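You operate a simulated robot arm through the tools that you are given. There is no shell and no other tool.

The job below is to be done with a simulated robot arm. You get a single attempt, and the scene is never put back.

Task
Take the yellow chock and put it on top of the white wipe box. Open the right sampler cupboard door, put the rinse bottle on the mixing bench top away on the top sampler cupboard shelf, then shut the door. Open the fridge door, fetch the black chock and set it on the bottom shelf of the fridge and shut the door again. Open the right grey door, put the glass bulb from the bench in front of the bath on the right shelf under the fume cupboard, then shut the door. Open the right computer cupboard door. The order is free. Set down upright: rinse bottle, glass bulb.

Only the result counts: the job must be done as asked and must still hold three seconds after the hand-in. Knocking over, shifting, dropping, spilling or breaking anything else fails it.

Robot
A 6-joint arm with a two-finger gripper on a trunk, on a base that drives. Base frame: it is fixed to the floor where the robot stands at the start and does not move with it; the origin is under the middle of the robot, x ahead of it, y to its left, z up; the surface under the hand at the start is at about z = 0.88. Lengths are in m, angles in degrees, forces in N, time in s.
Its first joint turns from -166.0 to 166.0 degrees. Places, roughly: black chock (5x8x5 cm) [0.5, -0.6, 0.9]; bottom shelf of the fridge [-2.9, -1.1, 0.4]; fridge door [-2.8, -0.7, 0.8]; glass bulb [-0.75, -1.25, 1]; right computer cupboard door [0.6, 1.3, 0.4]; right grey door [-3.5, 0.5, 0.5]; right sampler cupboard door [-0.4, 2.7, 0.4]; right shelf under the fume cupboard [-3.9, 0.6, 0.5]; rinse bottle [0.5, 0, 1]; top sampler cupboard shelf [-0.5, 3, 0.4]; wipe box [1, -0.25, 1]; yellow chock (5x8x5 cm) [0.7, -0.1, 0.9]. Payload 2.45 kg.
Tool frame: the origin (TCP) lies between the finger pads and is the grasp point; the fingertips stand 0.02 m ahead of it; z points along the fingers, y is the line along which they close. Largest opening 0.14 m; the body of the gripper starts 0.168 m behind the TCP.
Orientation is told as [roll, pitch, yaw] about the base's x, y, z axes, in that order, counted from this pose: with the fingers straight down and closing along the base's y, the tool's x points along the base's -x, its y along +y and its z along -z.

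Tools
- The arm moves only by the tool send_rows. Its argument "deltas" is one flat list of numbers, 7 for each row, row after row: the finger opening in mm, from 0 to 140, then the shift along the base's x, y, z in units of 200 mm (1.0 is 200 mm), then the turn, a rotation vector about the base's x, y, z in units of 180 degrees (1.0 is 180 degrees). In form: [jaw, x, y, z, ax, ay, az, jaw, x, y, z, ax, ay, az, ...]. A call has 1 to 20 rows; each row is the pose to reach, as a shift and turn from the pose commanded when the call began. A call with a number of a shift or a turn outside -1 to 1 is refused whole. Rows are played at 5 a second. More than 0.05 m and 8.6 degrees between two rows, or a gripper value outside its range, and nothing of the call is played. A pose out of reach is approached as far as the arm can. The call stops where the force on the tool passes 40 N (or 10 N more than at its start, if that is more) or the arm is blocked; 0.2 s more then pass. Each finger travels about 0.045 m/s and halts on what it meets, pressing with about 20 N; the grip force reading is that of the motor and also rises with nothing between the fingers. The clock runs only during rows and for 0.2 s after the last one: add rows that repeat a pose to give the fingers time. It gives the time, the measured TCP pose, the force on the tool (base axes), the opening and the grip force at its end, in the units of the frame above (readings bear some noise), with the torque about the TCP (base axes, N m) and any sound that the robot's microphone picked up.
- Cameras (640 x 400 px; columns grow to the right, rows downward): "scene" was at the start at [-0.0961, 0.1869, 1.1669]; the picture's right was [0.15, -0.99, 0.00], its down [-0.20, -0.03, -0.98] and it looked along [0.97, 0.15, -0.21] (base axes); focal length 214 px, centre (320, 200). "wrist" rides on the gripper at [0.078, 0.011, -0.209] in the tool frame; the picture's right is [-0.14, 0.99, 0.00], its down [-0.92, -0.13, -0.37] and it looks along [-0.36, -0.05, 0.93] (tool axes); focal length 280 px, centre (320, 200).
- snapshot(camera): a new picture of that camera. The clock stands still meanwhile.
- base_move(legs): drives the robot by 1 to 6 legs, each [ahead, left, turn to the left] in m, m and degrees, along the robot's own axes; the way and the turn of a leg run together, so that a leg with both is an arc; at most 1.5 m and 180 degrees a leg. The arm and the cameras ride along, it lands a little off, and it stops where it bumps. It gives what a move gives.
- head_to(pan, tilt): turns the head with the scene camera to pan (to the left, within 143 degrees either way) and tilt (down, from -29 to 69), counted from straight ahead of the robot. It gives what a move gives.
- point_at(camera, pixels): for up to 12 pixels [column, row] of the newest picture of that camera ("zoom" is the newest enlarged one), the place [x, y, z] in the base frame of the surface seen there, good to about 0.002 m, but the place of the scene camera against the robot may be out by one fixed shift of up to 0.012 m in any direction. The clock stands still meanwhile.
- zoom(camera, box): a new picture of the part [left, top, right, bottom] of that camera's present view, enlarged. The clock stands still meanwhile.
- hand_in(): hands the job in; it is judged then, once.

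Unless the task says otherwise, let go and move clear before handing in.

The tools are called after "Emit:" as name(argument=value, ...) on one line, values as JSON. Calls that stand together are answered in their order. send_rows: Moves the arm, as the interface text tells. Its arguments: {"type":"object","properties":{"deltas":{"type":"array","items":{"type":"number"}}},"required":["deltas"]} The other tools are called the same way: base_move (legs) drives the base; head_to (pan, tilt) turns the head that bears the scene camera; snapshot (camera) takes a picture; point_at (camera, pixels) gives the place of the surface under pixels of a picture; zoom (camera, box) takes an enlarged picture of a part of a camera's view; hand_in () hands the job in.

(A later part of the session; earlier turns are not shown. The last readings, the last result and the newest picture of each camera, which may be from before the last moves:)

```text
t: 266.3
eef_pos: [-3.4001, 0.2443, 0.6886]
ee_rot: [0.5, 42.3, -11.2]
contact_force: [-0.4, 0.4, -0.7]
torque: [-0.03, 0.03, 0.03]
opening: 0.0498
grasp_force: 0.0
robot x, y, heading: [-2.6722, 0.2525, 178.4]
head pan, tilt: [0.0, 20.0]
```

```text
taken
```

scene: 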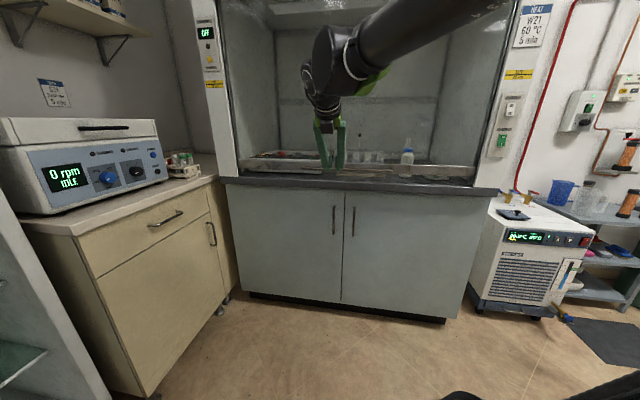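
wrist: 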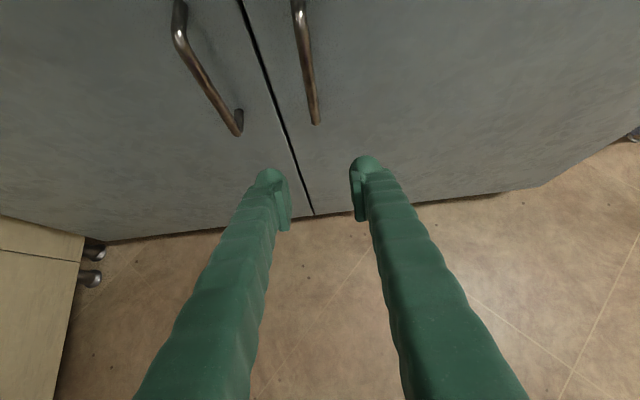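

Aligned with the bar. Advancing 12 cm.

Emit:
send_rows(deltas=[50, -0.16, 0.03, 0, 0, 0, 0, 50, -0.32, 0.062, 0, 0, 0, 0, 50, -0.48, 0.094, 0, 0, 0, 0, 50, -0.57, 0.113, 0, 0, 0, 0, 50, -0.608, 0.122, 0, 0, 0, 0])

Emit:
send_rows(deltas=[2, 0, 0, 0, 0, 0, 0, 2, 0, 0, 0, 0, 0, 0, 2, 0, 0, 0, 0, 0, 0, 2, 0, 0, 0, 0, 0, 0])

Emit:
snapshot(camera="wrist")

```text
t: 267.5
eef_pos: [-3.5211, 0.2589, 0.6893]
ee_rot: [1.7, 42.7, -11.1]
contact_force: [-1.0, 0.0, 0.8]
torque: [0.0, 0.01, 0.0]
opening: 0.0502
grasp_force: 0.0
out of reach, approached as far as the arm can: row 2, 3, 4, 5
robot x, y, heading: [-2.6717, 0.2533, 178.2]
head pan, tilt: [0.0, 20.0]
```

```text
t: 268.4
eef_pos: [-3.5199, 0.2687, 0.6892]
ee_rot: [2.0, 42.5, -11.5]
contact_force: [8.2, 24.8, -1.8]
torque: [0.12, 0.0, -0.26]
opening: 0.0112
grasp_force: 20.1
robot x, y, heading: [-2.6744, 0.2552, 177.9]
head pan, tilt: [0.0, 20.0]
stopped in row 4: the force on the tool passed its limit at 40 N (the readings are from after the stop); the commanded pose is now the measured one
```

```text
taken
```

wrist: 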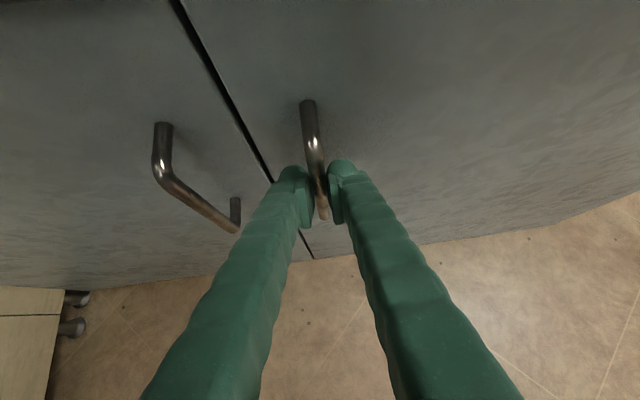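

Gripped the right grey handle. Pulling along its arc with a slight clockwise yaw to stay within reach limits.

Emit:
send_rows(deltas=[2, 0.059, -0.0035, 0, 0, 0, -0.002, 2, 0.118, -0.009, 0, 0, 0, -0.005, 2, 0.177, -0.013, 0, 0, 0, -0.008, 2, 0.236, -0.016, 0, 0, 0, -0.011, 2, 0.2955, -0.018, 0, 0, 0, -0.014, 2, 0.3545, -0.0185, 0, 0, 0, -0.017, 2, 0.4135, -0.018, 0, 0, 0, -0.02, 2, 0.4725, -0.016, 0, 0, 0, -0.023, 2, 0.532, -0.0125, 0, 0, 0, -0.026, 2, 0.591, -0.008, 0, 0, 0, -0.029, 2, 0.6495, -0.0025, 0, 0, 0, -0.032, 2, 0.7085, 0.0045, 0, 0, 0, -0.035])

Emit:
snapshot(camera="wrist")

```text
t: 269.1
eef_pos: [-3.4923, 0.2666, 0.6878]
ee_rot: [2.1, 42.6, -12.4]
contact_force: [-0.3, 3.3, 0.6]
torque: [-0.01, 0.07, -0.07]
opening: 0.0108
grasp_force: 37.9
robot x, y, heading: [-2.6734, 0.2642, 177.9]
head pan, tilt: [0.0, 20.0]
stopped in row 3: the force on the tool passed its limit at 41 N (the readings are from after the stop); the commanded pose is now the measured one
```

```text
taken
```

wrist: 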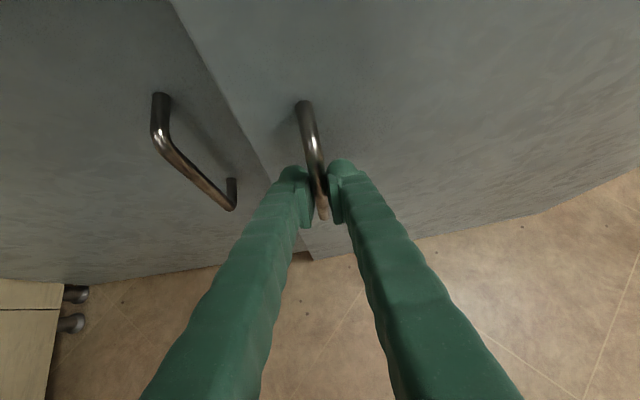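

The grey door is heavier; it has started to open. Continuing at a slower rate.

Emit:
send_rows(deltas=[2, 0.034, -0.0025, 0, 0, 0, -0.0015, 2, 0.0685, -0.0045, 0, 0, 0, -0.003, 2, 0.103, -0.006, 0, 0, 0, -0.0045, 2, 0.1375, -0.007, 0, 0, 0, -0.006, 2, 0.172, -0.0075, 0, 0, 0, -0.0075, 2, 0.2065, -0.008, 0, 0, 0, -0.009, 2, 0.241, -0.008, 0, 0, 0, -0.0105, 2, 0.2755, -0.0075, 0, 0, 0, -0.012, 2, 0.31, -0.0065, 0, 0, 0, -0.0135, 2, 0.3445, -0.005, 0, 0, 0, -0.015, 2, 0.379, -0.003, 0, 0, 0, -0.0165, 2, 0.4135, -0.001, 0, 0, 0, -0.018, 2, 0.448, 0.002, 0, 0, 0, -0.0195, 2, 0.4825, 0.005, 0, 0, 0, -0.021, 2, 0.5165, 0.0085, 0, 0, 0, -0.0225, 2, 0.551, 0.0125, 0, 0, 0, -0.024, 2, 0.585, 0.017, 0, 0, 0, -0.0255, 2, 0.6195, 0.0215, 0, 0, 0, -0.027])

Emit:
snapshot(camera="wrist")

```text
t: 273.1
eef_pos: [-3.3675, 0.2685, 0.6878]
ee_rot: [2.1, 42.7, -17.3]
contact_force: [0.9, -4.5, 0.5]
torque: [-0.04, 0.1, 0.05]
opening: 0.0106
grasp_force: 38.5
robot x, y, heading: [-2.67, 0.2559, 177.8]
head pan, tilt: [0.0, 20.0]
stopped in row 18: the force on the tool passed its limit at 41 N (the readings are from after the stop); the commanded pose is now the measured one
```

```text
taken
```

wrist: 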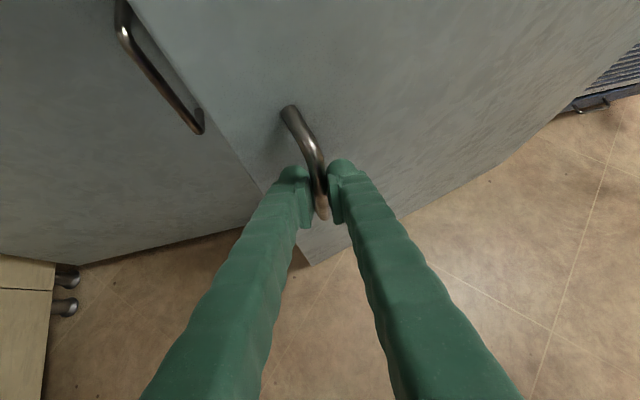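

About 15° open. Continuing slowly.

Emit:
send_rows(deltas=[2, 0.041, 0.0065, 0, 0, 0, -0.0015, 2, 0.08, 0.013, 0, 0, 0, -0.003, 2, 0.119, 0.0205, 0, 0, 0, -0.0045, 2, 0.158, 0.028, 0, 0, 0, -0.006, 2, 0.197, 0.036, 0, 0, 0, -0.0075, 2, 0.2355, 0.045, 0, 0, 0, -0.009, 2, 0.274, 0.0545, 0, 0, 0, -0.0105, 2, 0.3125, 0.064, 0, 0, 0, -0.012, 2, 0.3505, 0.0745, 0, 0, 0, -0.0135, 2, 0.3885, 0.0855, 0, 0, 0, -0.015, 2, 0.4265, 0.097, 0, 0, 0, -0.0165, 2, 0.4645, 0.109, 0, 0, 0, -0.018, 2, 0.502, 0.1215, 0, 0, 0, -0.0195, 2, 0.5395, 0.1345, 0, 0, 0, -0.021, 2, 0.5765, 0.148, 0, 0, 0, -0.0225, 2, 0.6135, 0.162, 0, 0, 0, -0.024, 2, 0.6505, 0.1765, 0, 0, 0, -0.0255, 2, 0.687, 0.1915, 0, 0, 0, -0.027])

Emit:
snapshot(camera="wrist")

```text
t: 274.8
eef_pos: [-3.3127, 0.2765, 0.6889]
ee_rot: [1.9, 42.7, -19.2]
contact_force: [1.9, -6.8, 6.2]
torque: [-0.07, 0.11, 0.09]
opening: 0.0108
grasp_force: 37.5
robot x, y, heading: [-2.6711, 0.2568, 178.3]
head pan, tilt: [0.0, 20.0]
stopped in row 8: the force on the tool passed its limit at 41 N (the readings are from after the stop); the commanded pose is now the measured one
```

```text
taken
```

wrist: 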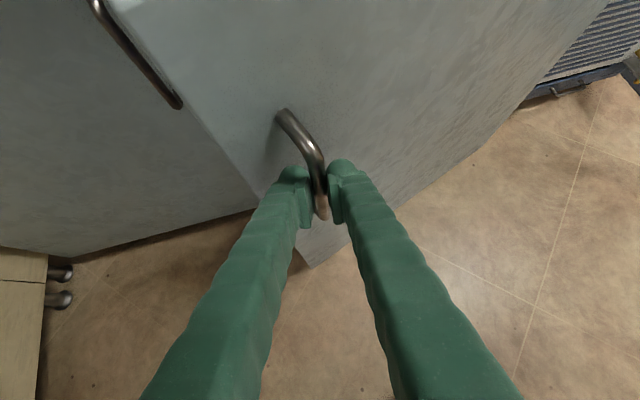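

~21° open. Measuring the door face to refine the arc.

Emit:
point_at(camera="wrist", pixels=[[200, 60], [250, 150], [350, 60], [450, 60], [520, 60], [420, 150], [310, 262], [130, 20]])

```text
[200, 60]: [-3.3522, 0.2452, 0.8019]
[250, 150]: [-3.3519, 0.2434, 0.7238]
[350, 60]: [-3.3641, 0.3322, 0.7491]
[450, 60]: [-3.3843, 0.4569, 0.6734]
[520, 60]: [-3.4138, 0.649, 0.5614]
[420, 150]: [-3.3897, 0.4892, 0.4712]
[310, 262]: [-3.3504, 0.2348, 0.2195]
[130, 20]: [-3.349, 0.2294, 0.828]
```

Refined hinge (-3.445,0.855), handle radius 0.593. Continuing on that arc.

Emit:
send_rows(deltas=[2, 0.041, 0.01, 0, 0, 0, -0.0015, 2, 0.0815, 0.02, 0, 0, 0, -0.003, 2, 0.1215, 0.0305, 0, 0, 0, -0.0045, 2, 0.1615, 0.042, 0, 0, 0, -0.006, 2, 0.201, 0.0535, 0, 0, 0, -0.0075, 2, 0.2405, 0.066, 0, 0, 0, -0.009, 2, 0.28, 0.079, 0, 0, 0, -0.0105, 2, 0.319, 0.092, 0, 0, 0, -0.012, 2, 0.358, 0.106, 0, 0, 0, -0.0135, 2, 0.397, 0.1205, 0, 0, 0, -0.015, 2, 0.4355, 0.136, 0, 0, 0, -0.0165, 2, 0.474, 0.1515, 0, 0, 0, -0.018, 2, 0.512, 0.1675, 0, 0, 0, -0.0195, 2, 0.55, 0.184, 0, 0, 0, -0.021, 2, 0.5875, 0.2015, 0, 0, 0, -0.0225, 2, 0.625, 0.219, 0, 0, 0, -0.024, 2, 0.6625, 0.237, 0, 0, 0, -0.0255, 2, 0.6995, 0.256, 0, 0, 0, -0.027])

Emit:
snapshot(camera="wrist")

```text
t: 277.1
eef_pos: [-3.2275, 0.3016, 0.6894]
ee_rot: [1.8, 42.7, -22.0]
contact_force: [0.8, -5.9, 8.9]
torque: [-0.01, 0.17, 0.08]
opening: 0.0107
grasp_force: 37.6
robot x, y, heading: [-2.6767, 0.2569, 178.3]
head pan, tilt: [0.0, 20.0]
stopped in row 11: the force on the tool passed its limit at 41 N (the readings are from after the stop); the commanded pose is now the measured one
```

```text
taken
```

wrist: 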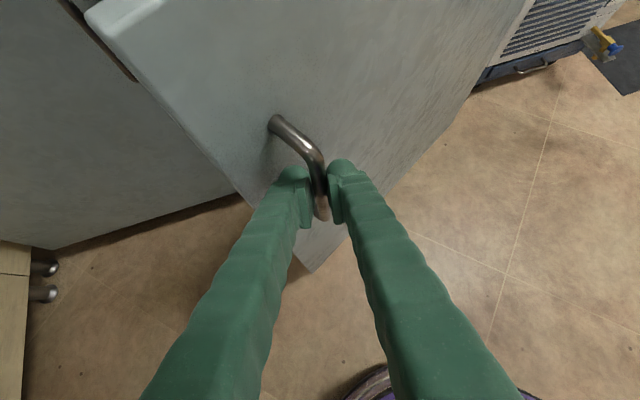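

~29°. Continuing.

Emit:
send_rows(deltas=[2, 0.0375, 0.024, 0, 0, 0, 0, 2, 0.076, 0.04, 0, 0, 0, 0, 2, 0.1135, 0.0565, 0, 0, 0, 0, 2, 0.1515, 0.0735, 0, 0, 0, -0.001, 2, 0.189, 0.091, 0, 0, 0, -0.002, 2, 0.226, 0.109, 0, 0, 0, -0.003, 2, 0.263, 0.1275, 0, 0, 0, -0.004, 2, 0.3, 0.1465, 0, 0, 0, -0.006, 2, 0.3365, 0.1665, 0, 0, 0, -0.008, 2, 0.3725, 0.1865, 0, 0, 0, -0.01, 2, 0.4085, 0.207, 0, 0, 0, -0.012, 2, 0.444, 0.228, 0, 0, 0, -0.014, 2, 0.4795, 0.25, 0, 0, 0, -0.016, 2, 0.5145, 0.272, 0, 0, 0, -0.018, 2, 0.549, 0.2945, 0, 0, 0, -0.02, 2, 0.5835, 0.3175, 0, 0, 0, -0.022])

Emit:
snapshot(camera="wrist")

```text
t: 278.0
eef_pos: [-3.2024, 0.3118, 0.6886]
ee_rot: [1.8, 42.5, -21.9]
contact_force: [3.0, -6.9, 9.9]
torque: [-0.06, 0.08, 0.07]
opening: 0.0106
grasp_force: 38.0
robot x, y, heading: [-2.6682, 0.2554, 178.2]
head pan, tilt: [0.0, 20.0]
stopped in row 4: the force on the tool passed its limit at 41 N (the readings are from after the stop); the commanded pose is now the measured one
```

```text
taken
```

wrist: 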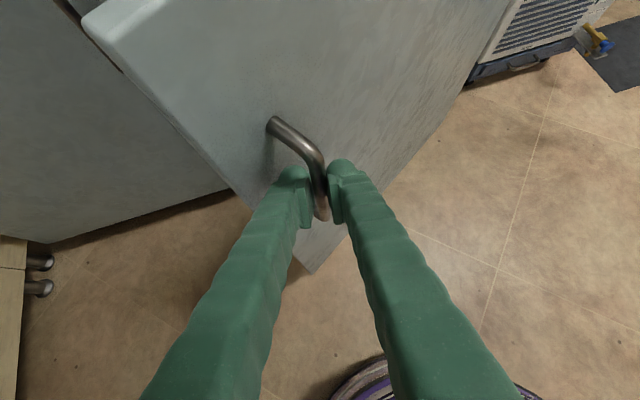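

The fingers are now ~42° askew to the handle, so I'll release, back off, and push from inside instead. I'll also back the base a little east for arm room.

Emit:
send_rows(deltas=[25, 0, 0, 0, 0, 0, 0, 50, 0, 0, 0, 0, 0, 0, 50, 0, 0, 0, 0, 0, 0, 50, 0.12, -0.05, 0, 0, 0, 0, 50, 0.25, -0.1, 0.02, 0, 0, 0, 50, 0.37, -0.15, 0.1, 0, 0, 0, 30, 0.45, -0.18, 0.25, 0, 0, 0, 10, 0.5, -0.2, 0.4, 0, 0, 0])

Emit:
base_move(legs=[[-0.16, 0.04, 0]])

Emit:
snapshot(camera="wrist")

```text
t: 279.8
eef_pos: [-3.1016, 0.273, 0.7686]
ee_rot: [1.9, 42.7, -22.0]
contact_force: [0.0, -1.0, 0.3]
torque: [-0.02, -0.01, 0.0]
opening: 0.0099
grasp_force: 0.1
robot x, y, heading: [-2.6739, 0.2547, 178.3]
head pan, tilt: [0.0, 20.0]
```

```text
t: 281.2
eef_pos: [-2.9427, 0.226, 0.767]
ee_rot: [1.8, 42.7, -21.9]
contact_force: [0.3, -0.7, -0.5]
torque: [0.0, 0.01, -0.03]
opening: 0.0097
grasp_force: 0.0
robot x, y, heading: [-2.512, 0.2098, 178.2]
head pan, tilt: [0.0, 20.0]
```

```text
taken
```

wrist: 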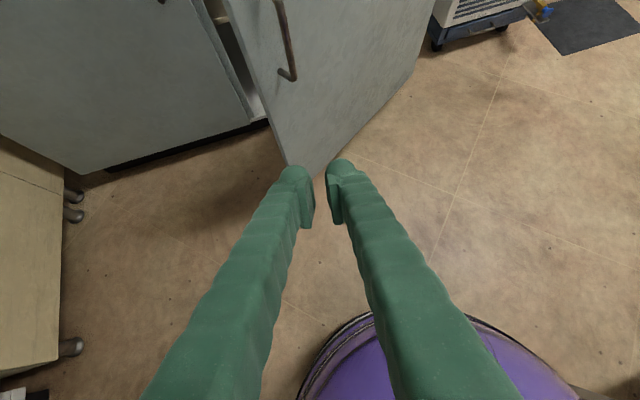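

Door ajar ahead. Measuring its free edge before going round it.

Emit:
point_at(camera="wrist", pixels=[[290, 150], [250, 60], [230, 20], [350, 40], [285, 120], [245, 90], [225, 15], [330, 120]])

```text
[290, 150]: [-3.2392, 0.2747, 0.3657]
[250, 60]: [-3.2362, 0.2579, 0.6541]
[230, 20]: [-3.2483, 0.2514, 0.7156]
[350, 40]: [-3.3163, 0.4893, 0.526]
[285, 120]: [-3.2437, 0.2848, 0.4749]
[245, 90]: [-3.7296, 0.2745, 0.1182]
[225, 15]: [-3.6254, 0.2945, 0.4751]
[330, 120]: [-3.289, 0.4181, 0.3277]
```

Free edge at (-3.238,0.255), door ~31° open. Moving along its south side and then inside.

Emit:
send_rows(deltas=[10, -0.2, -0.08, 0, 0, 0, 0, 10, -0.4, -0.16, 0, 0, 0, 0, 10, -0.6, -0.24, 0, 0, 0, 0, 10, -0.8, -0.32, 0, 0, 0, 0, 10, -0.985, -0.39, 0, 0, 0, 0])

Emit:
send_rows(deltas=[10, -0.2, 0.03, 0, 0, 0, 0, 10, -0.4, 0.06, 0, 0, 0, 0, 10, -0.6, 0.1, 0, 0, 0, 0, 10, -0.8, 0.16, 0, 0, 0, 0, 10, -0.92, 0.22, 0, 0, 0, 0])

Emit:
snapshot(camera="wrist")

```text
t: 282.4
eef_pos: [-3.1386, 0.1478, 0.769]
ee_rot: [1.8, 42.6, -22.0]
contact_force: [0.3, -0.1, 0.2]
torque: [-0.01, 0.04, 0.0]
opening: 0.0101
grasp_force: 0.0
robot x, y, heading: [-2.5137, 0.2127, 178.1]
head pan, tilt: [0.0, 20.0]
```

```text
t: 283.6
eef_pos: [-3.3238, 0.1923, 0.7685]
ee_rot: [1.9, 42.6, -22.0]
contact_force: [-0.2, 0.4, 0.3]
torque: [0.04, 0.04, 0.0]
opening: 0.0101
grasp_force: 0.0
robot x, y, heading: [-2.5148, 0.2127, 178.4]
head pan, tilt: [0.0, 20.0]
```

```text
taken
```

wrist: 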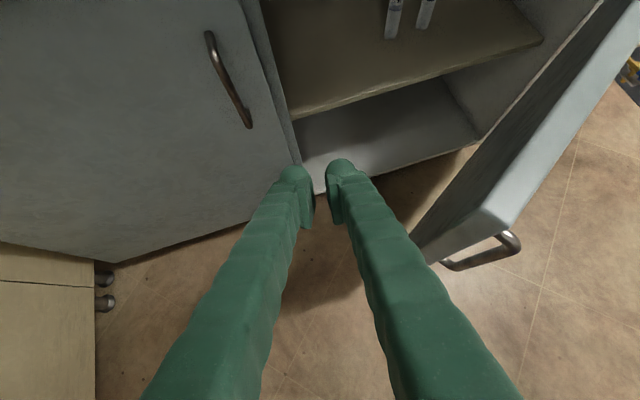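

The shelf inside is visible with two small tubes at (395,15) and (425,10). Measuring the shelf, then sweeping the door.

Emit:
point_at(camera="wrist", pixels=[[300, 112], [400, 85], [520, 45], [330, 70], [390, 30], [422, 20], [380, 60], [450, 40], [285, 90], [480, 135], [320, 140], [295, 10]])

Emit:
zoom(camera="wrist", box=[240, 0, 600, 200])

```text
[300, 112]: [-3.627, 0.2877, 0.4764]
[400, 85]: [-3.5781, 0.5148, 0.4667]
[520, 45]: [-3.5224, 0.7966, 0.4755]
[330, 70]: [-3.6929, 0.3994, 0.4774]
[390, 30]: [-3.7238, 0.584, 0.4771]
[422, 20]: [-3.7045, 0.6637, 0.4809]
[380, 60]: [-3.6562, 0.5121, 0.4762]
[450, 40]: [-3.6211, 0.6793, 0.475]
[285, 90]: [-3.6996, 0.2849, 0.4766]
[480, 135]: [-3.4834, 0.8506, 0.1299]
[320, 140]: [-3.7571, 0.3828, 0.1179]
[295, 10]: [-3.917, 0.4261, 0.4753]
```

```text
1.78 times, centred on (420, 100) of wrist
```

zoom: 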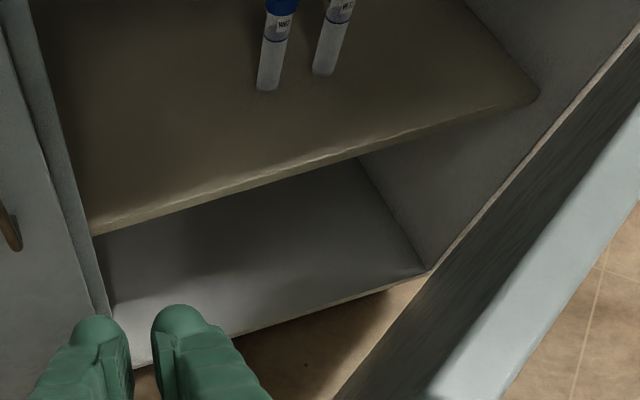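

Shelf top z≈0.477, front edge from (-3.627,0.288) to (-3.522,0.797), tubes near (-3.72,0.58) and (-3.70,0.66) — a free area is left at about y≈0.42. Now sweeping the door open gently.

Emit:
send_rows(deltas=[10, 0.012, 0.08, 0, 0, 0, 0, 10, 0.025, 0.16, 0, 0, 0, 0, 10, 0.037, 0.24, 0, 0, 0, 0, 10, 0.05, 0.32, 0, 0, 0, 0, 10, 0.062, 0.39, 0, 0, 0, -0.002, 10, 0.075, 0.46, 0, 0, 0, -0.004, 10, 0.1, 0.52, 0, 0, 0, -0.006, 10, 0.16, 0.56, 0, 0, 0, -0.008, 10, 0.23, 0.585, 0, 0, 0, -0.011, 10, 0.3, 0.61, 0, 0, 0, -0.014, 10, 0.37, 0.635, 0, 0, 0, -0.017, 10, 0.435, 0.655, 0, 0, 0, -0.02, 10, 0.5, 0.675, 0, 0, 0, -0.023, 10, 0.559, 0.6955, 0, 0, 0, -0.027, 10, 0.625, 0.73, 0, 0, 0, -0.031, 10, 0.69, 0.765, 0, 0, 0, -0.035, 10, 0.755, 0.8, 0, 0, 0, -0.04])

Emit:
snapshot(camera="wrist")

```text
t: 287.2
eef_pos: [-3.173, 0.3528, 0.7683]
ee_rot: [1.9, 42.6, -29.2]
contact_force: [0.1, -0.1, 0.5]
torque: [-0.01, 0.01, -0.02]
opening: 0.0097
grasp_force: 0.0
robot x, y, heading: [-2.5145, 0.2135, 178.5]
head pan, tilt: [0.0, 20.0]
```

```text
taken
```

wrist: 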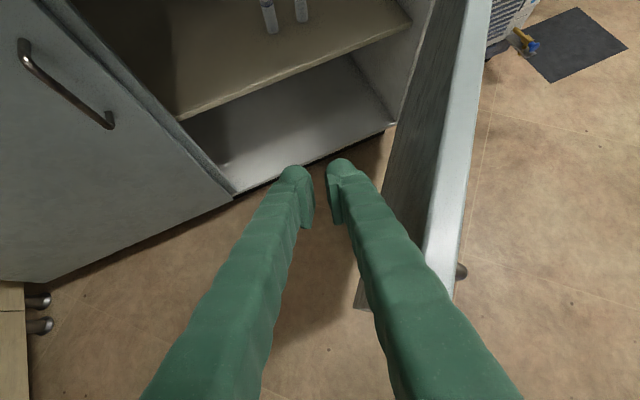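

Opening nicely. Continuing the sweep with more clockwise yaw.

Emit:
send_rows(deltas=[10, 0.08, 0.045, 0, 0, 0, -0.007, 10, 0.16, 0.09, 0, 0, 0, -0.014, 10, 0.242, 0.135, 0, 0, 0, -0.021, 10, 0.31, 0.185, 0, 0, 0, -0.028, 10, 0.375, 0.235, 0, 0, 0, -0.035, 10, 0.44, 0.29, 0, 0, 0, -0.042, 10, 0.505, 0.345, 0, 0, 0, -0.05, 10, 0.57, 0.4, 0, 0, 0, -0.058, 10, 0.63, 0.449, 0, 0, 0, -0.066, 10, 0.69, 0.51, 0, 0, 0, -0.074, 10, 0.745, 0.57, 0, 0, 0, -0.082, 10, 0.8, 0.631, 0, 0, 0, -0.09, 10, 0.855, 0.7, 0, 0, 0, -0.098, 10, 0.91, 0.765, 0, 0, 0, -0.104, 10, 0.958, 0.826, 0, 0, 0, -0.11])

Emit:
snapshot(camera="wrist")

```text
t: 290.4
eef_pos: [-2.998, 0.5194, 0.7754]
ee_rot: [1.8, 42.7, -48.5]
contact_force: [0.2, 0.4, -0.7]
torque: [0.0, 0.0, 0.03]
opening: 0.0098
grasp_force: 0.0
robot x, y, heading: [-2.5117, 0.2093, 178.5]
head pan, tilt: [0.0, 20.0]
```

```text
taken
```

wrist: 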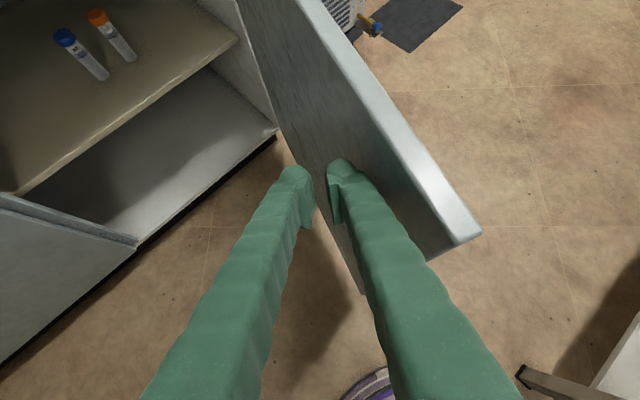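

Emit:
point_at(camera="wrist", pixels=[[475, 235], [455, 250], [330, 100], [270, 60], [380, 150], [300, 30], [290, 150], [60, 45], [95, 20]])

```text
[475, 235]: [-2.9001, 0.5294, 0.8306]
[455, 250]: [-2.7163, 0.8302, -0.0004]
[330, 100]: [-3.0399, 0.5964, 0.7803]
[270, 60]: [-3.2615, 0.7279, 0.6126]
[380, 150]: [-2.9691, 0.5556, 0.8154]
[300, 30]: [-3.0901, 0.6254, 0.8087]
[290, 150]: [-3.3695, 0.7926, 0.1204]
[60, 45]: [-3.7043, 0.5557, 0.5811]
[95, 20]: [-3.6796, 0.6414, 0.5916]
```

Door at ~71°. Pushing it a little further, to around 90°.

Emit:
send_rows(deltas=[10, 0.045, 0.08, 0, 0, 0, -0.006, 10, 0.09, 0.16, 0, 0, 0, -0.012, 10, 0.13, 0.243, 0, 0, 0, -0.018, 10, 0.17, 0.315, 0, 0, 0, -0.024, 10, 0.21, 0.385, 0, 0, 0, -0.03, 10, 0.2465, 0.4555, 0, 0, 0, -0.036, 10, 0.28, 0.53, 0, 0, 0, -0.042, 10, 0.315, 0.605, 0, 0, 0, -0.048, 10, 0.345, 0.6765, 0, 0, 0, -0.054, 10, 0.36, 0.74, 0, 0, 0, -0.06])

Emit:
snapshot(camera="wrist")

```text
t: 291.5
eef_pos: [-3.012, 0.5152, 0.7735]
ee_rot: [1.8, 42.6, -43.9]
contact_force: [0.1, -0.3, 0.5]
torque: [0.03, 0.04, 0.02]
opening: 0.0099
grasp_force: 0.1
robot x, y, heading: [-2.5105, 0.2113, 178.7]
head pan, tilt: [0.0, 20.0]
stopped in row 5: the arm was blocked; the commanded pose is now the measured one
```

```text
taken
```

wrist: 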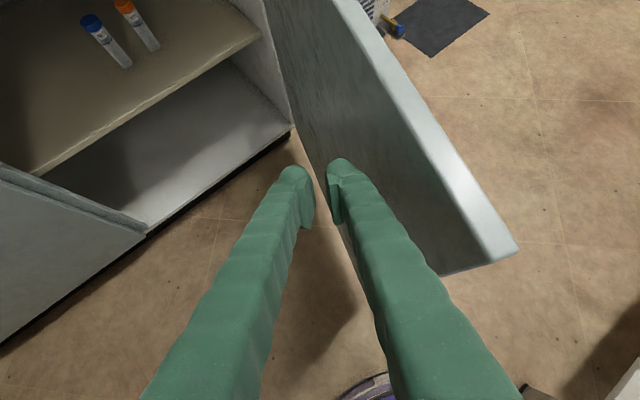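

The arm reports being blocked with no force on the tool, so some other link touched something. Looking with the scene camera.

Emit:
snapshot(camera="scene")

Emit:
head_to(pan=-60, tilt=30)

Emit:
snapshot(camera="scene")

```text
taken
```

scene: 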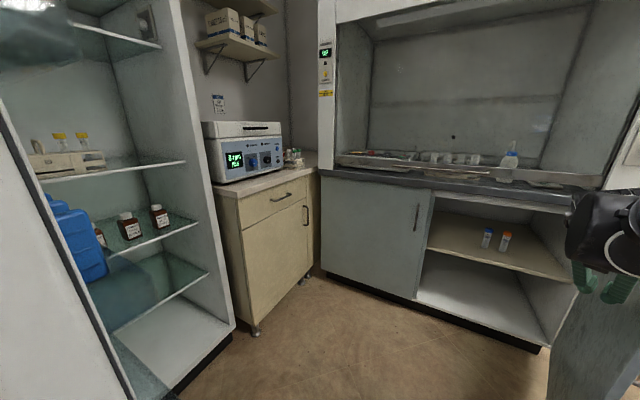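

```text
t: 292.8
eef_pos: [-3.0119, 0.5169, 0.7746]
ee_rot: [1.8, 42.7, -44.1]
contact_force: [-0.4, 0.5, 0.8]
torque: [-0.02, 0.03, -0.05]
opening: 0.0101
grasp_force: 0.0
robot x, y, heading: [-2.5129, 0.2127, 178.2]
head pan, tilt: [-60.0, 30.0]
```

```text
taken
```

scene: 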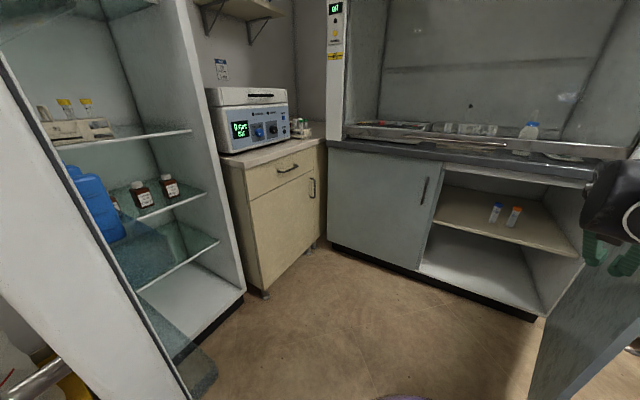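

The picture barely changed although pan reads -60; taking another snapshot to verify.

Emit:
snapshot(camera="scene")

Emit:
point_at(camera="scene", pixels=[[320, 200], [100, 350], [600, 200], [620, 260], [560, 350], [20, 380], [590, 320]])

```text
taken
```

scene: 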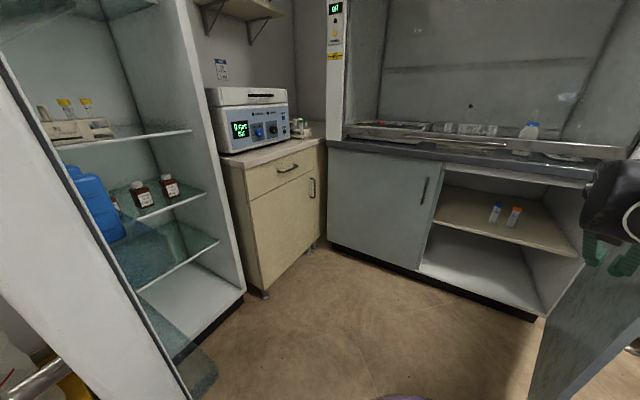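

```text
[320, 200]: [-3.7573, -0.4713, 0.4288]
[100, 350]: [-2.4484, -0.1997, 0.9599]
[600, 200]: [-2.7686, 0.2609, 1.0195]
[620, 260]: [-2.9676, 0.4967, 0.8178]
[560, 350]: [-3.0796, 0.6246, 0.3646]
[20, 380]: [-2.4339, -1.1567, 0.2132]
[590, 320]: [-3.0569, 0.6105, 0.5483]
```

The camera seems to be looking ~20° left of straight ahead regardless of the pan command. Testing whether the head can move at all.

Emit:
head_to(pan=60, tilt=20)

Emit:
snapshot(camera="scene")

```text
t: 294.8
eef_pos: [-3.011, 0.52, 0.7742]
ee_rot: [1.8, 42.6, -44.4]
contact_force: [-0.1, 0.2, -0.1]
torque: [-0.02, -0.01, 0.0]
opening: 0.0101
grasp_force: 0.0
robot x, y, heading: [-2.5128, 0.2108, 178.5]
head pan, tilt: [60.0, 20.0]
```

```text
taken
```

scene: 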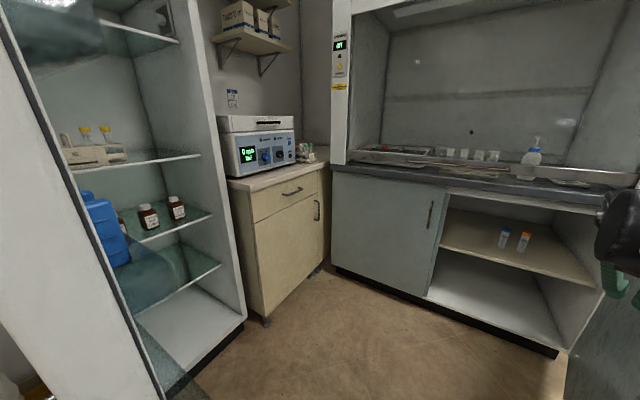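

Tilt responds but pan doesn't — the arm's folded links are probably jammed against the camera head. I'll reverse the arm along the way it came, away from the door, and re-check.

Emit:
send_rows(deltas=[10, -0.06, -0.06, 0, 0, 0, 0.008, 10, -0.13, -0.13, 0, 0, 0, 0.016, 10, -0.2, -0.2, 0, 0, 0, 0.024, 10, -0.28, -0.28, 0, 0, 0, 0.032, 10, -0.36, -0.36, 0, 0, 0, 0.04, 10, -0.45, -0.45, 0, 0, 0, 0.048, 10, -0.55, -0.55, 0, 0, 0, 0.056, 10, -0.66, -0.66, 0, 0, 0, 0.064, 10, -0.78, -0.76, 0, 0, 0, 0.07])

Emit:
head_to(pan=0, tilt=20)

Emit:
snapshot(camera="scene")

```text
t: 296.8
eef_pos: [-3.1649, 0.3664, 0.7718]
ee_rot: [1.8, 42.6, -31.8]
contact_force: [-0.8, 0.1, 0.2]
torque: [-0.02, 0.01, -0.01]
opening: 0.0096
grasp_force: 0.0
robot x, y, heading: [-2.5125, 0.2136, 178.2]
head pan, tilt: [60.0, 20.0]
```

```text
t: 298.1
eef_pos: [-3.1655, 0.3674, 0.7725]
ee_rot: [1.9, 42.6, -31.7]
contact_force: [0.2, -0.1, -0.4]
torque: [-0.02, 0.01, -0.01]
opening: 0.01
grasp_force: 0.1
robot x, y, heading: [-2.5114, 0.2109, 178.5]
head pan, tilt: [0.0, 20.0]
```

```text
taken
```

scene: 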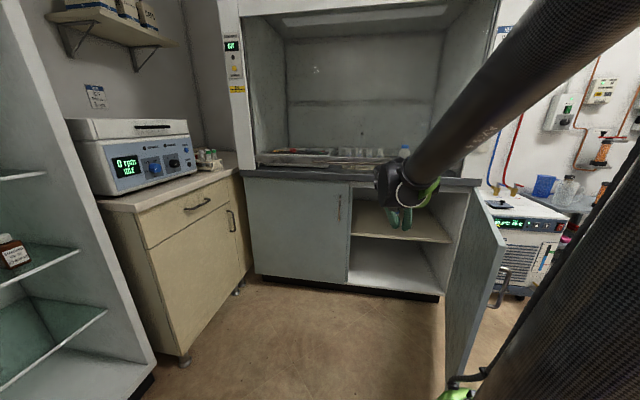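

The head is free again — I must avoid folding the arm close-in on the right. The grey door at ~71° suffices. Retracting the arm to the normal posture, then driving to the sink bench for the glass bulb.

Emit:
send_rows(deltas=[10, -0.02, -0.12, 0.15, 0, 0, 0.015, 10, -0.04, -0.24, 0.3, 0, 0, 0.03, 10, -0.06, -0.36, 0.45, 0, 0, 0.045, 10, -0.08, -0.48, 0.6, 0, 0, 0.06, 10, -0.1, -0.6, 0.75, 0, 0, 0.075, 10, -0.12, -0.72, 0.9, 0, 0, 0.09, 10, -0.12, -0.84, 1, 0, 0, 0.11])

Emit:
base_move(legs=[[-0.313, 0.081, 0], [-0.406, 0.208, 0], [-0.95, 0.12, 0]])

Emit:
snapshot(camera="scene")

```text
t: 299.7
eef_pos: [-3.1902, 0.1996, 0.9716]
ee_rot: [1.8, 42.6, -11.8]
contact_force: [0.2, -0.4, -0.7]
torque: [0.01, -0.02, 0.02]
opening: 0.0098
grasp_force: 0.0
robot x, y, heading: [-2.5109, 0.2114, 178.5]
head pan, tilt: [0.0, 20.0]
```

```text
t: 308.8
eef_pos: [-1.5327, -0.2577, 0.9724]
ee_rot: [1.9, 42.6, -13.2]
contact_force: [1.0, 0.3, 0.2]
torque: [0.02, -0.01, -0.02]
opening: 0.0096
grasp_force: 0.2
robot x, y, heading: [-0.8573, -0.2627, 177.2]
head pan, tilt: [0.0, 20.0]
```

```text
taken
```

scene: 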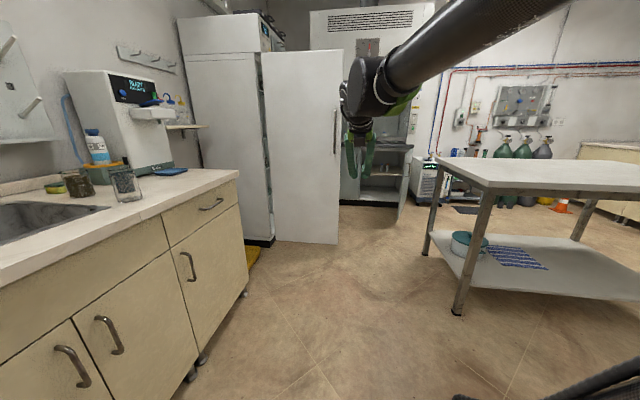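

Now turning left to face the sink bench and the bath.

Emit:
base_move(legs=[[0, 0, 91.7]])

Emit:
snapshot(camera="wrist")

Emit:
snapshot(camera="scene")

```text
t: 313.0
eef_pos: [-0.8672, -0.9371, 0.9711]
ee_rot: [1.8, 42.6, 76.0]
contact_force: [0.4, 0.5, 0.4]
torque: [0.0, 0.01, 0.01]
opening: 0.0098
grasp_force: 0.0
robot x, y, heading: [-0.8561, -0.2592, -93.5]
head pan, tilt: [0.0, 20.0]
```

```text
taken
```

wrist: 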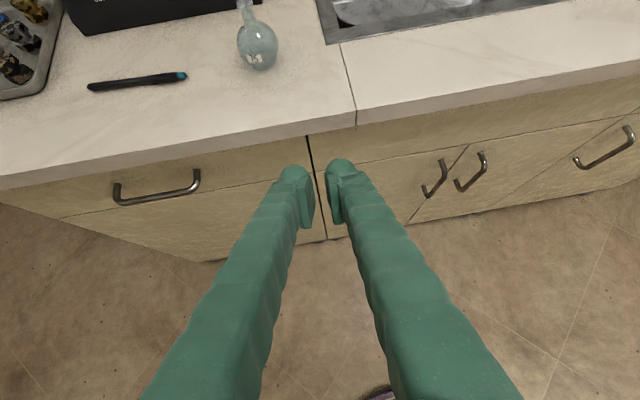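

```text
taken
```

scene: 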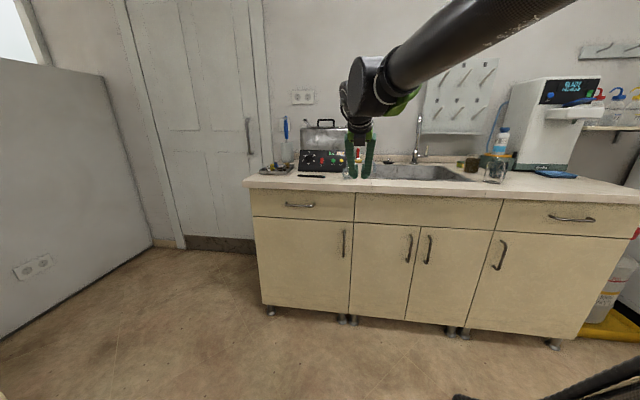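

The glass bulb is at wrist (257,45), a round flask with a neck. Tilting up to 25° to see it fully.

Emit:
send_rows(deltas=[10, 0, 0.1, 0.05, -0.0316, 0.0079, 0, 10, 0.02, 0.2, 0.1, -0.0632, 0.0158, 0, 10, 0.04, 0.3, 0.1, -0.0949, 0.0237, 0])

Emit:
snapshot(camera="wrist")

Emit:
zoom(camera="wrist", box=[150, 40, 350, 165])

```text
t: 313.8
eef_pos: [-0.8595, -0.8782, 0.9912]
ee_rot: [1.8, 60.2, 76.1]
contact_force: [-0.7, -0.1, 0.0]
torque: [0.05, -0.04, 0.0]
opening: 0.0098
grasp_force: 0.0
robot x, y, heading: [-0.8539, -0.2604, -93.5]
head pan, tilt: [0.0, 20.0]
```

```text
taken
```

wrist: 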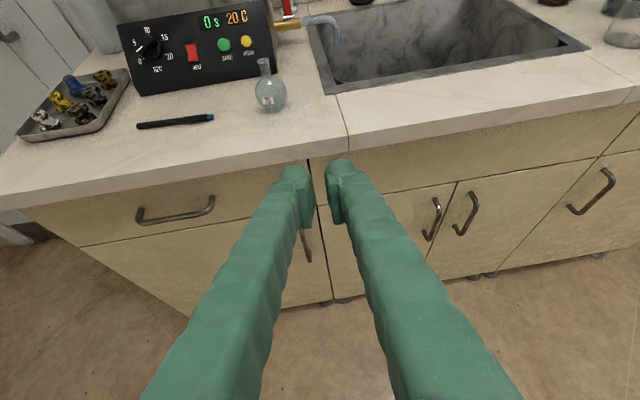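

```text
3.20 times, centred on (250, 102) of wrist
```

zoom: 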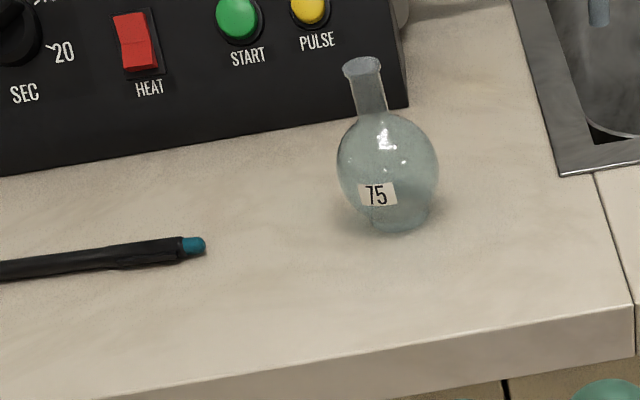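

It's a small flat-bottom flask labelled 75, close in front of the bath. Measuring.

Emit:
point_at(camera="zoom", pixels=[[378, 195], [365, 68], [372, 100], [342, 165], [436, 165], [390, 150], [400, 228], [365, 225], [360, 150], [390, 110], [300, 110], [560, 240]])

```text
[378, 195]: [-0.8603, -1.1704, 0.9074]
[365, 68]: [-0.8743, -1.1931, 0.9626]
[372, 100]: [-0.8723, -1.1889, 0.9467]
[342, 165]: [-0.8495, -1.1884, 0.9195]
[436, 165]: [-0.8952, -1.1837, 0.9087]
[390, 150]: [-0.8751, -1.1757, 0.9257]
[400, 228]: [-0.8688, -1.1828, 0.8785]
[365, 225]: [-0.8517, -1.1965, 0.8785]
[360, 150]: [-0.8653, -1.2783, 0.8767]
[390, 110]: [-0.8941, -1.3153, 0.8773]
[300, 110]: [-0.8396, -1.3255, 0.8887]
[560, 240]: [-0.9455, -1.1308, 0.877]
```

Bulb centre ≈ (-0.872,-1.196), body radius ≈ 0.026, neck from z≈0.935 to 0.965. I'll grip it by the neck with a 25° tilt; moving to a pre-grasp 10 cm short.

Emit:
send_rows(deltas=[20, 0.01, -0.2, -0.03, -0.009, 0.002, 0, 35, 0.02, -0.4, -0.07, -0.018, 0.0045, 0, 50, 0.03, -0.6, -0.11, -0.0259, 0.0065, 0, 50, 0.04, -0.8, -0.15, -0.0259, 0.0065, 0, 50, 0.045, -0.97, -0.18, -0.0259, 0.0065, 0])

Emit:
snapshot(camera="wrist")

```text
t: 315.0
eef_pos: [-0.8516, -1.073, 0.9564]
ee_rot: [2.0, 65.0, 76.2]
contact_force: [-0.4, -0.1, 1.3]
torque: [-0.02, -0.03, 0.02]
opening: 0.05
grasp_force: 0.1
robot x, y, heading: [-0.8565, -0.2621, -93.6]
head pan, tilt: [0.0, 20.0]
```

```text
taken
```

wrist: 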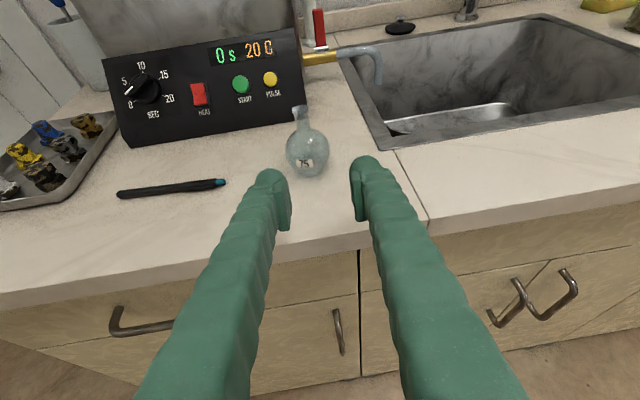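

Closer view; re-measuring the flask for the final alignment.

Emit:
zoom(camera="wrist", box=[250, 90, 370, 190])

Emit:
point_at(camera="wrist", pixels=[[299, 109], [301, 118], [303, 125], [307, 165], [289, 150], [327, 150], [300, 113], [306, 118], [305, 110]])

```text
4.00 times, centred on (310, 140) of wrist
```

zoom: 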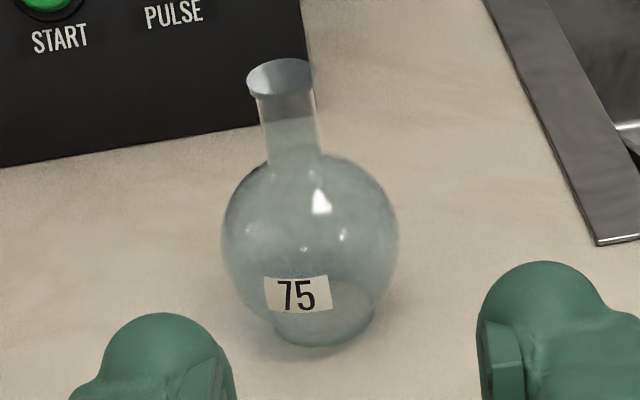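

```text
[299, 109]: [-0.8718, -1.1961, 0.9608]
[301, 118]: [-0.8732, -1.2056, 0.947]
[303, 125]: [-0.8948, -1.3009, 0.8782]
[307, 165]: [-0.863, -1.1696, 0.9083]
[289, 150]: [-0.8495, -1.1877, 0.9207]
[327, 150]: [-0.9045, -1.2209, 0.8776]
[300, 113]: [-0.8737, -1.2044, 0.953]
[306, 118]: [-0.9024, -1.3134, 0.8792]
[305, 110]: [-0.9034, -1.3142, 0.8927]
```

Refined neck axis ≈ (-0.870,-1.206). Shifting 14 mm left, then advancing 13 cm.

Emit:
send_rows(deltas=[50, 0.067, -0.0165, 0, 0, 0, 0, 50, 0.037, -0.138, 0, 0, 0, 0, 50, 0.0074, -0.259, 0, 0, 0, 0, 50, -0.0224, -0.381, 0, 0, 0, 0, 50, -0.0522, -0.502, 0, 0, 0, 0])

Emit:
snapshot(camera="wrist")

```text
t: 316.2
eef_pos: [-0.8609, -1.1732, 0.955]
ee_rot: [2.0, 65.0, 76.3]
contact_force: [-0.1, 0.4, -0.1]
torque: [-0.04, 0.02, 0.0]
opening: 0.05
grasp_force: 0.1
robot x, y, heading: [-0.8546, -0.2616, -93.5]
head pan, tilt: [0.0, 20.0]
```

```text
taken
```

wrist: 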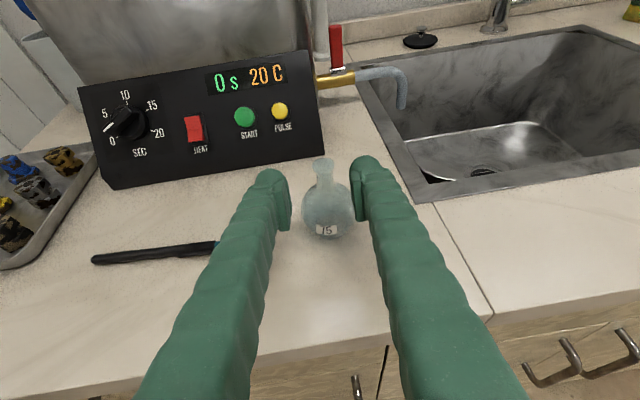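

Neck is centred between the pads. Advancing the last 3.3 cm.

Emit:
send_rows(deltas=[50, -0.02, -0.07, 0, 0, 0, 0, 50, -0.04, -0.13, 0, 0, 0, 0, 50, -0.052, -0.165, 0, 0, 0, 0])

Emit:
snapshot(camera="wrist")

Emit:
zoom(camera="wrist", box=[240, 130, 400, 255])

```text
t: 317.0
eef_pos: [-0.8703, -1.206, 0.9545]
ee_rot: [2.0, 65.0, 76.2]
contact_force: [0.1, 1.1, 0.0]
torque: [0.02, -0.03, 0.01]
opening: 0.0498
grasp_force: 0.1
robot x, y, heading: [-0.8566, -0.2607, -93.7]
head pan, tilt: [0.0, 20.0]
```

```text
taken
```

wrist: 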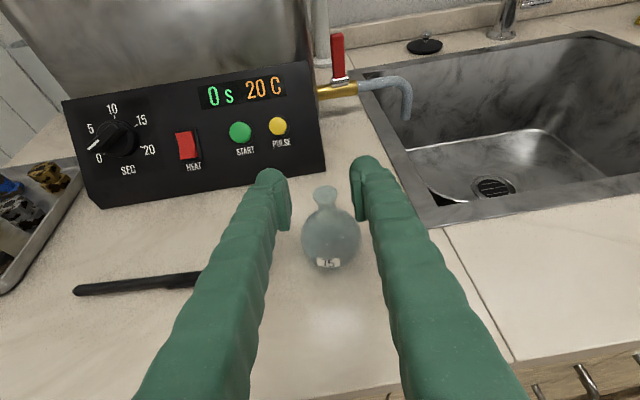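

```text
3.20 times, centred on (320, 192) of wrist
```

zoom: 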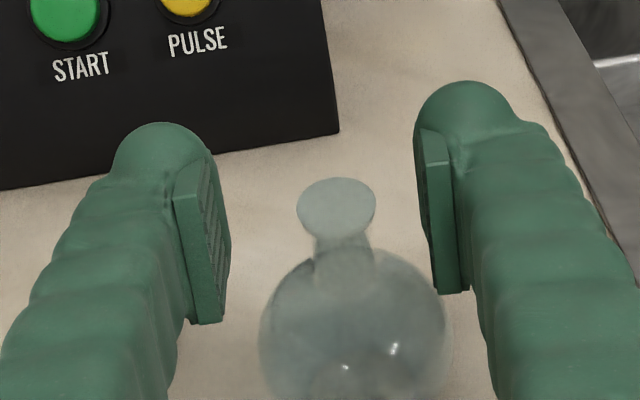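

The neck is 3 mm right and ~6 mm nearer than the TCP; correcting that small offset before closing.

Emit:
send_rows(deltas=[50, -0.0105, 0.024, 0, 0, 0, 0, 40, -0.0105, 0.024, 0, 0, 0, 0, 30, -0.0105, 0.024, 0, 0, 0, 0])

Emit:
zoom(camera="wrist", box=[240, 130, 400, 255])

```text
t: 317.8
eef_pos: [-0.8726, -1.2003, 0.9542]
ee_rot: [1.9, 65.0, 76.2]
contact_force: [-0.6, -0.3, 0.6]
torque: [-0.01, 0.05, 0.0]
opening: 0.0299
grasp_force: 0.1
robot x, y, heading: [-0.8564, -0.2614, -93.8]
head pan, tilt: [0.0, 20.0]
```

```text
3.20 times, centred on (320, 192) of wrist
```

zoom: 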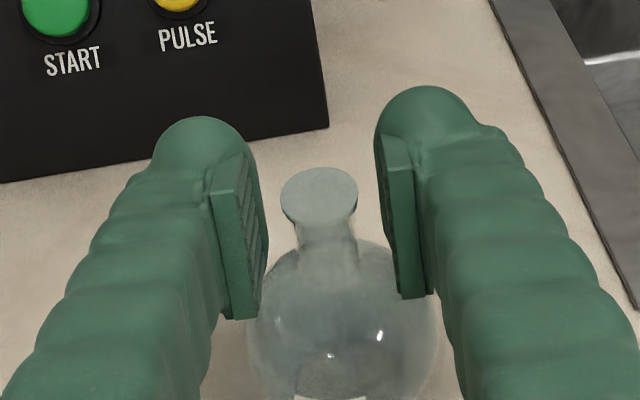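

Well centred now. Closing on the neck slowly.

Emit:
send_rows(deltas=[24, 0, 0, 0, 0, 0, 0, 18, 0, 0, 0, 0, 0, 0, 12, 0, 0, 0, 0, 0, 0, 8, 0, 0, 0, 0, 0, 0, 8, 0, 0, 0, 0, 0, 0, 8, 0, 0, 0, 0, 0, 0])

Emit:
zoom(camera="wrist", box=[240, 130, 400, 255])

```text
t: 319.2
eef_pos: [-0.8728, -1.2009, 0.9551]
ee_rot: [1.9, 65.0, 76.2]
contact_force: [-1.4, -1.5, 5.9]
torque: [-0.09, -0.04, 0.0]
opening: 0.0124
grasp_force: 20.2
robot x, y, heading: [-0.8551, -0.2607, -93.5]
head pan, tilt: [0.0, 20.0]
```

```text
3.20 times, centred on (320, 192) of wrist
```

zoom: 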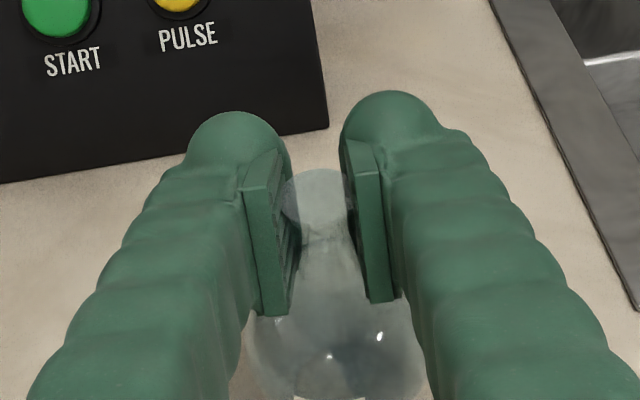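

Gripped on the neck (12.4 mm, 20 N). Lifting slowly.

Emit:
send_rows(deltas=[8, 0, 0, 0.02, 0, 0, 0, 8, 0, 0, 0.06, 0, 0, 0, 8, 0, 0, 0.12, 0, 0, 0, 8, 0, 0, 0.2, 0, 0, 0, 8, 0, 0, 0.3, 0, 0, 0, 8, 0.01, 0.06, 0.4, 0, 0, 0])

Emit:
snapshot(camera="wrist")

```text
t: 320.6
eef_pos: [-0.8721, -1.1876, 1.0361]
ee_rot: [2.0, 65.0, 76.3]
contact_force: [0.2, 0.0, -0.6]
torque: [0.03, 0.01, -0.02]
opening: 0.0122
grasp_force: 20.2
robot x, y, heading: [-0.8591, -0.2601, -93.6]
head pan, tilt: [0.0, 20.0]
```

```text
taken
```

wrist: 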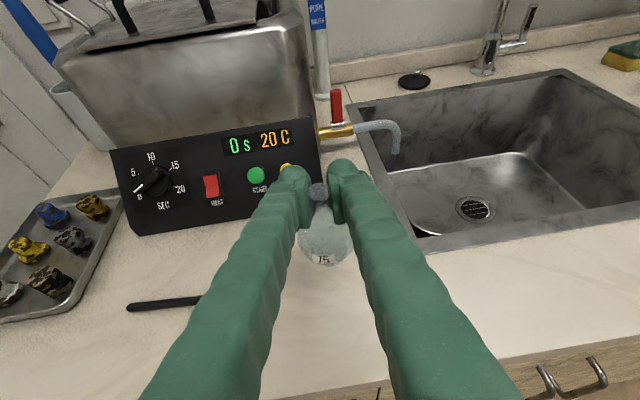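

Flask lifted cleanly. Retracting the arm, then turning west.

Emit:
send_rows(deltas=[8, 0, 0.15, 0.02, 0, 0, 0, 8, 0, 0.32, 0.03, 0, 0, 0, 8, 0, 0.5, 0.04, 0, 0, 0, 8, 0, 0.68, 0.05, 0, 0, 0, 8, 0, 0.85, 0.05, 0, 0, 0, 8, 0, 0.98, 0.05, 0, 0, 0])

Emit:
base_move(legs=[[0, 0, -93]])

Emit:
snapshot(camera="wrist")

```text
t: 322.0
eef_pos: [-0.8697, -0.9908, 1.045]
ee_rot: [1.9, 65.0, 76.2]
contact_force: [0.0, 0.2, -1.3]
torque: [0.02, -0.02, 0.03]
opening: 0.0121
grasp_force: 19.6
robot x, y, heading: [-0.858, -0.2619, -93.1]
head pan, tilt: [0.0, 20.0]
```

```text
t: 326.3
eef_pos: [-1.5859, -0.2033, 1.0443]
ee_rot: [2.0, 65.0, -17.2]
contact_force: [0.6, -0.3, -0.4]
torque: [-0.01, 0.01, -0.04]
opening: 0.0123
grasp_force: 19.8
robot x, y, heading: [-0.8566, -0.2612, 173.1]
head pan, tilt: [0.0, 20.0]
```

```text
taken
```

wrist: 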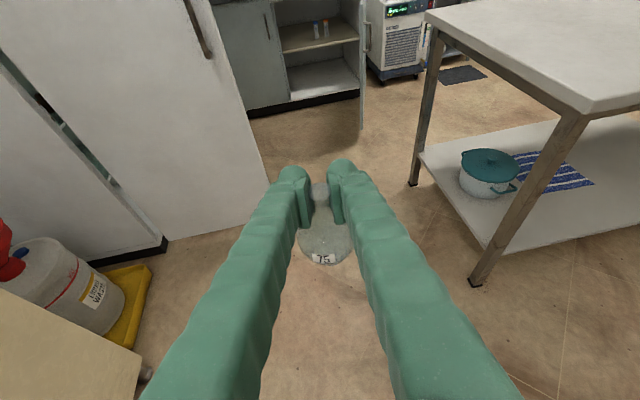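

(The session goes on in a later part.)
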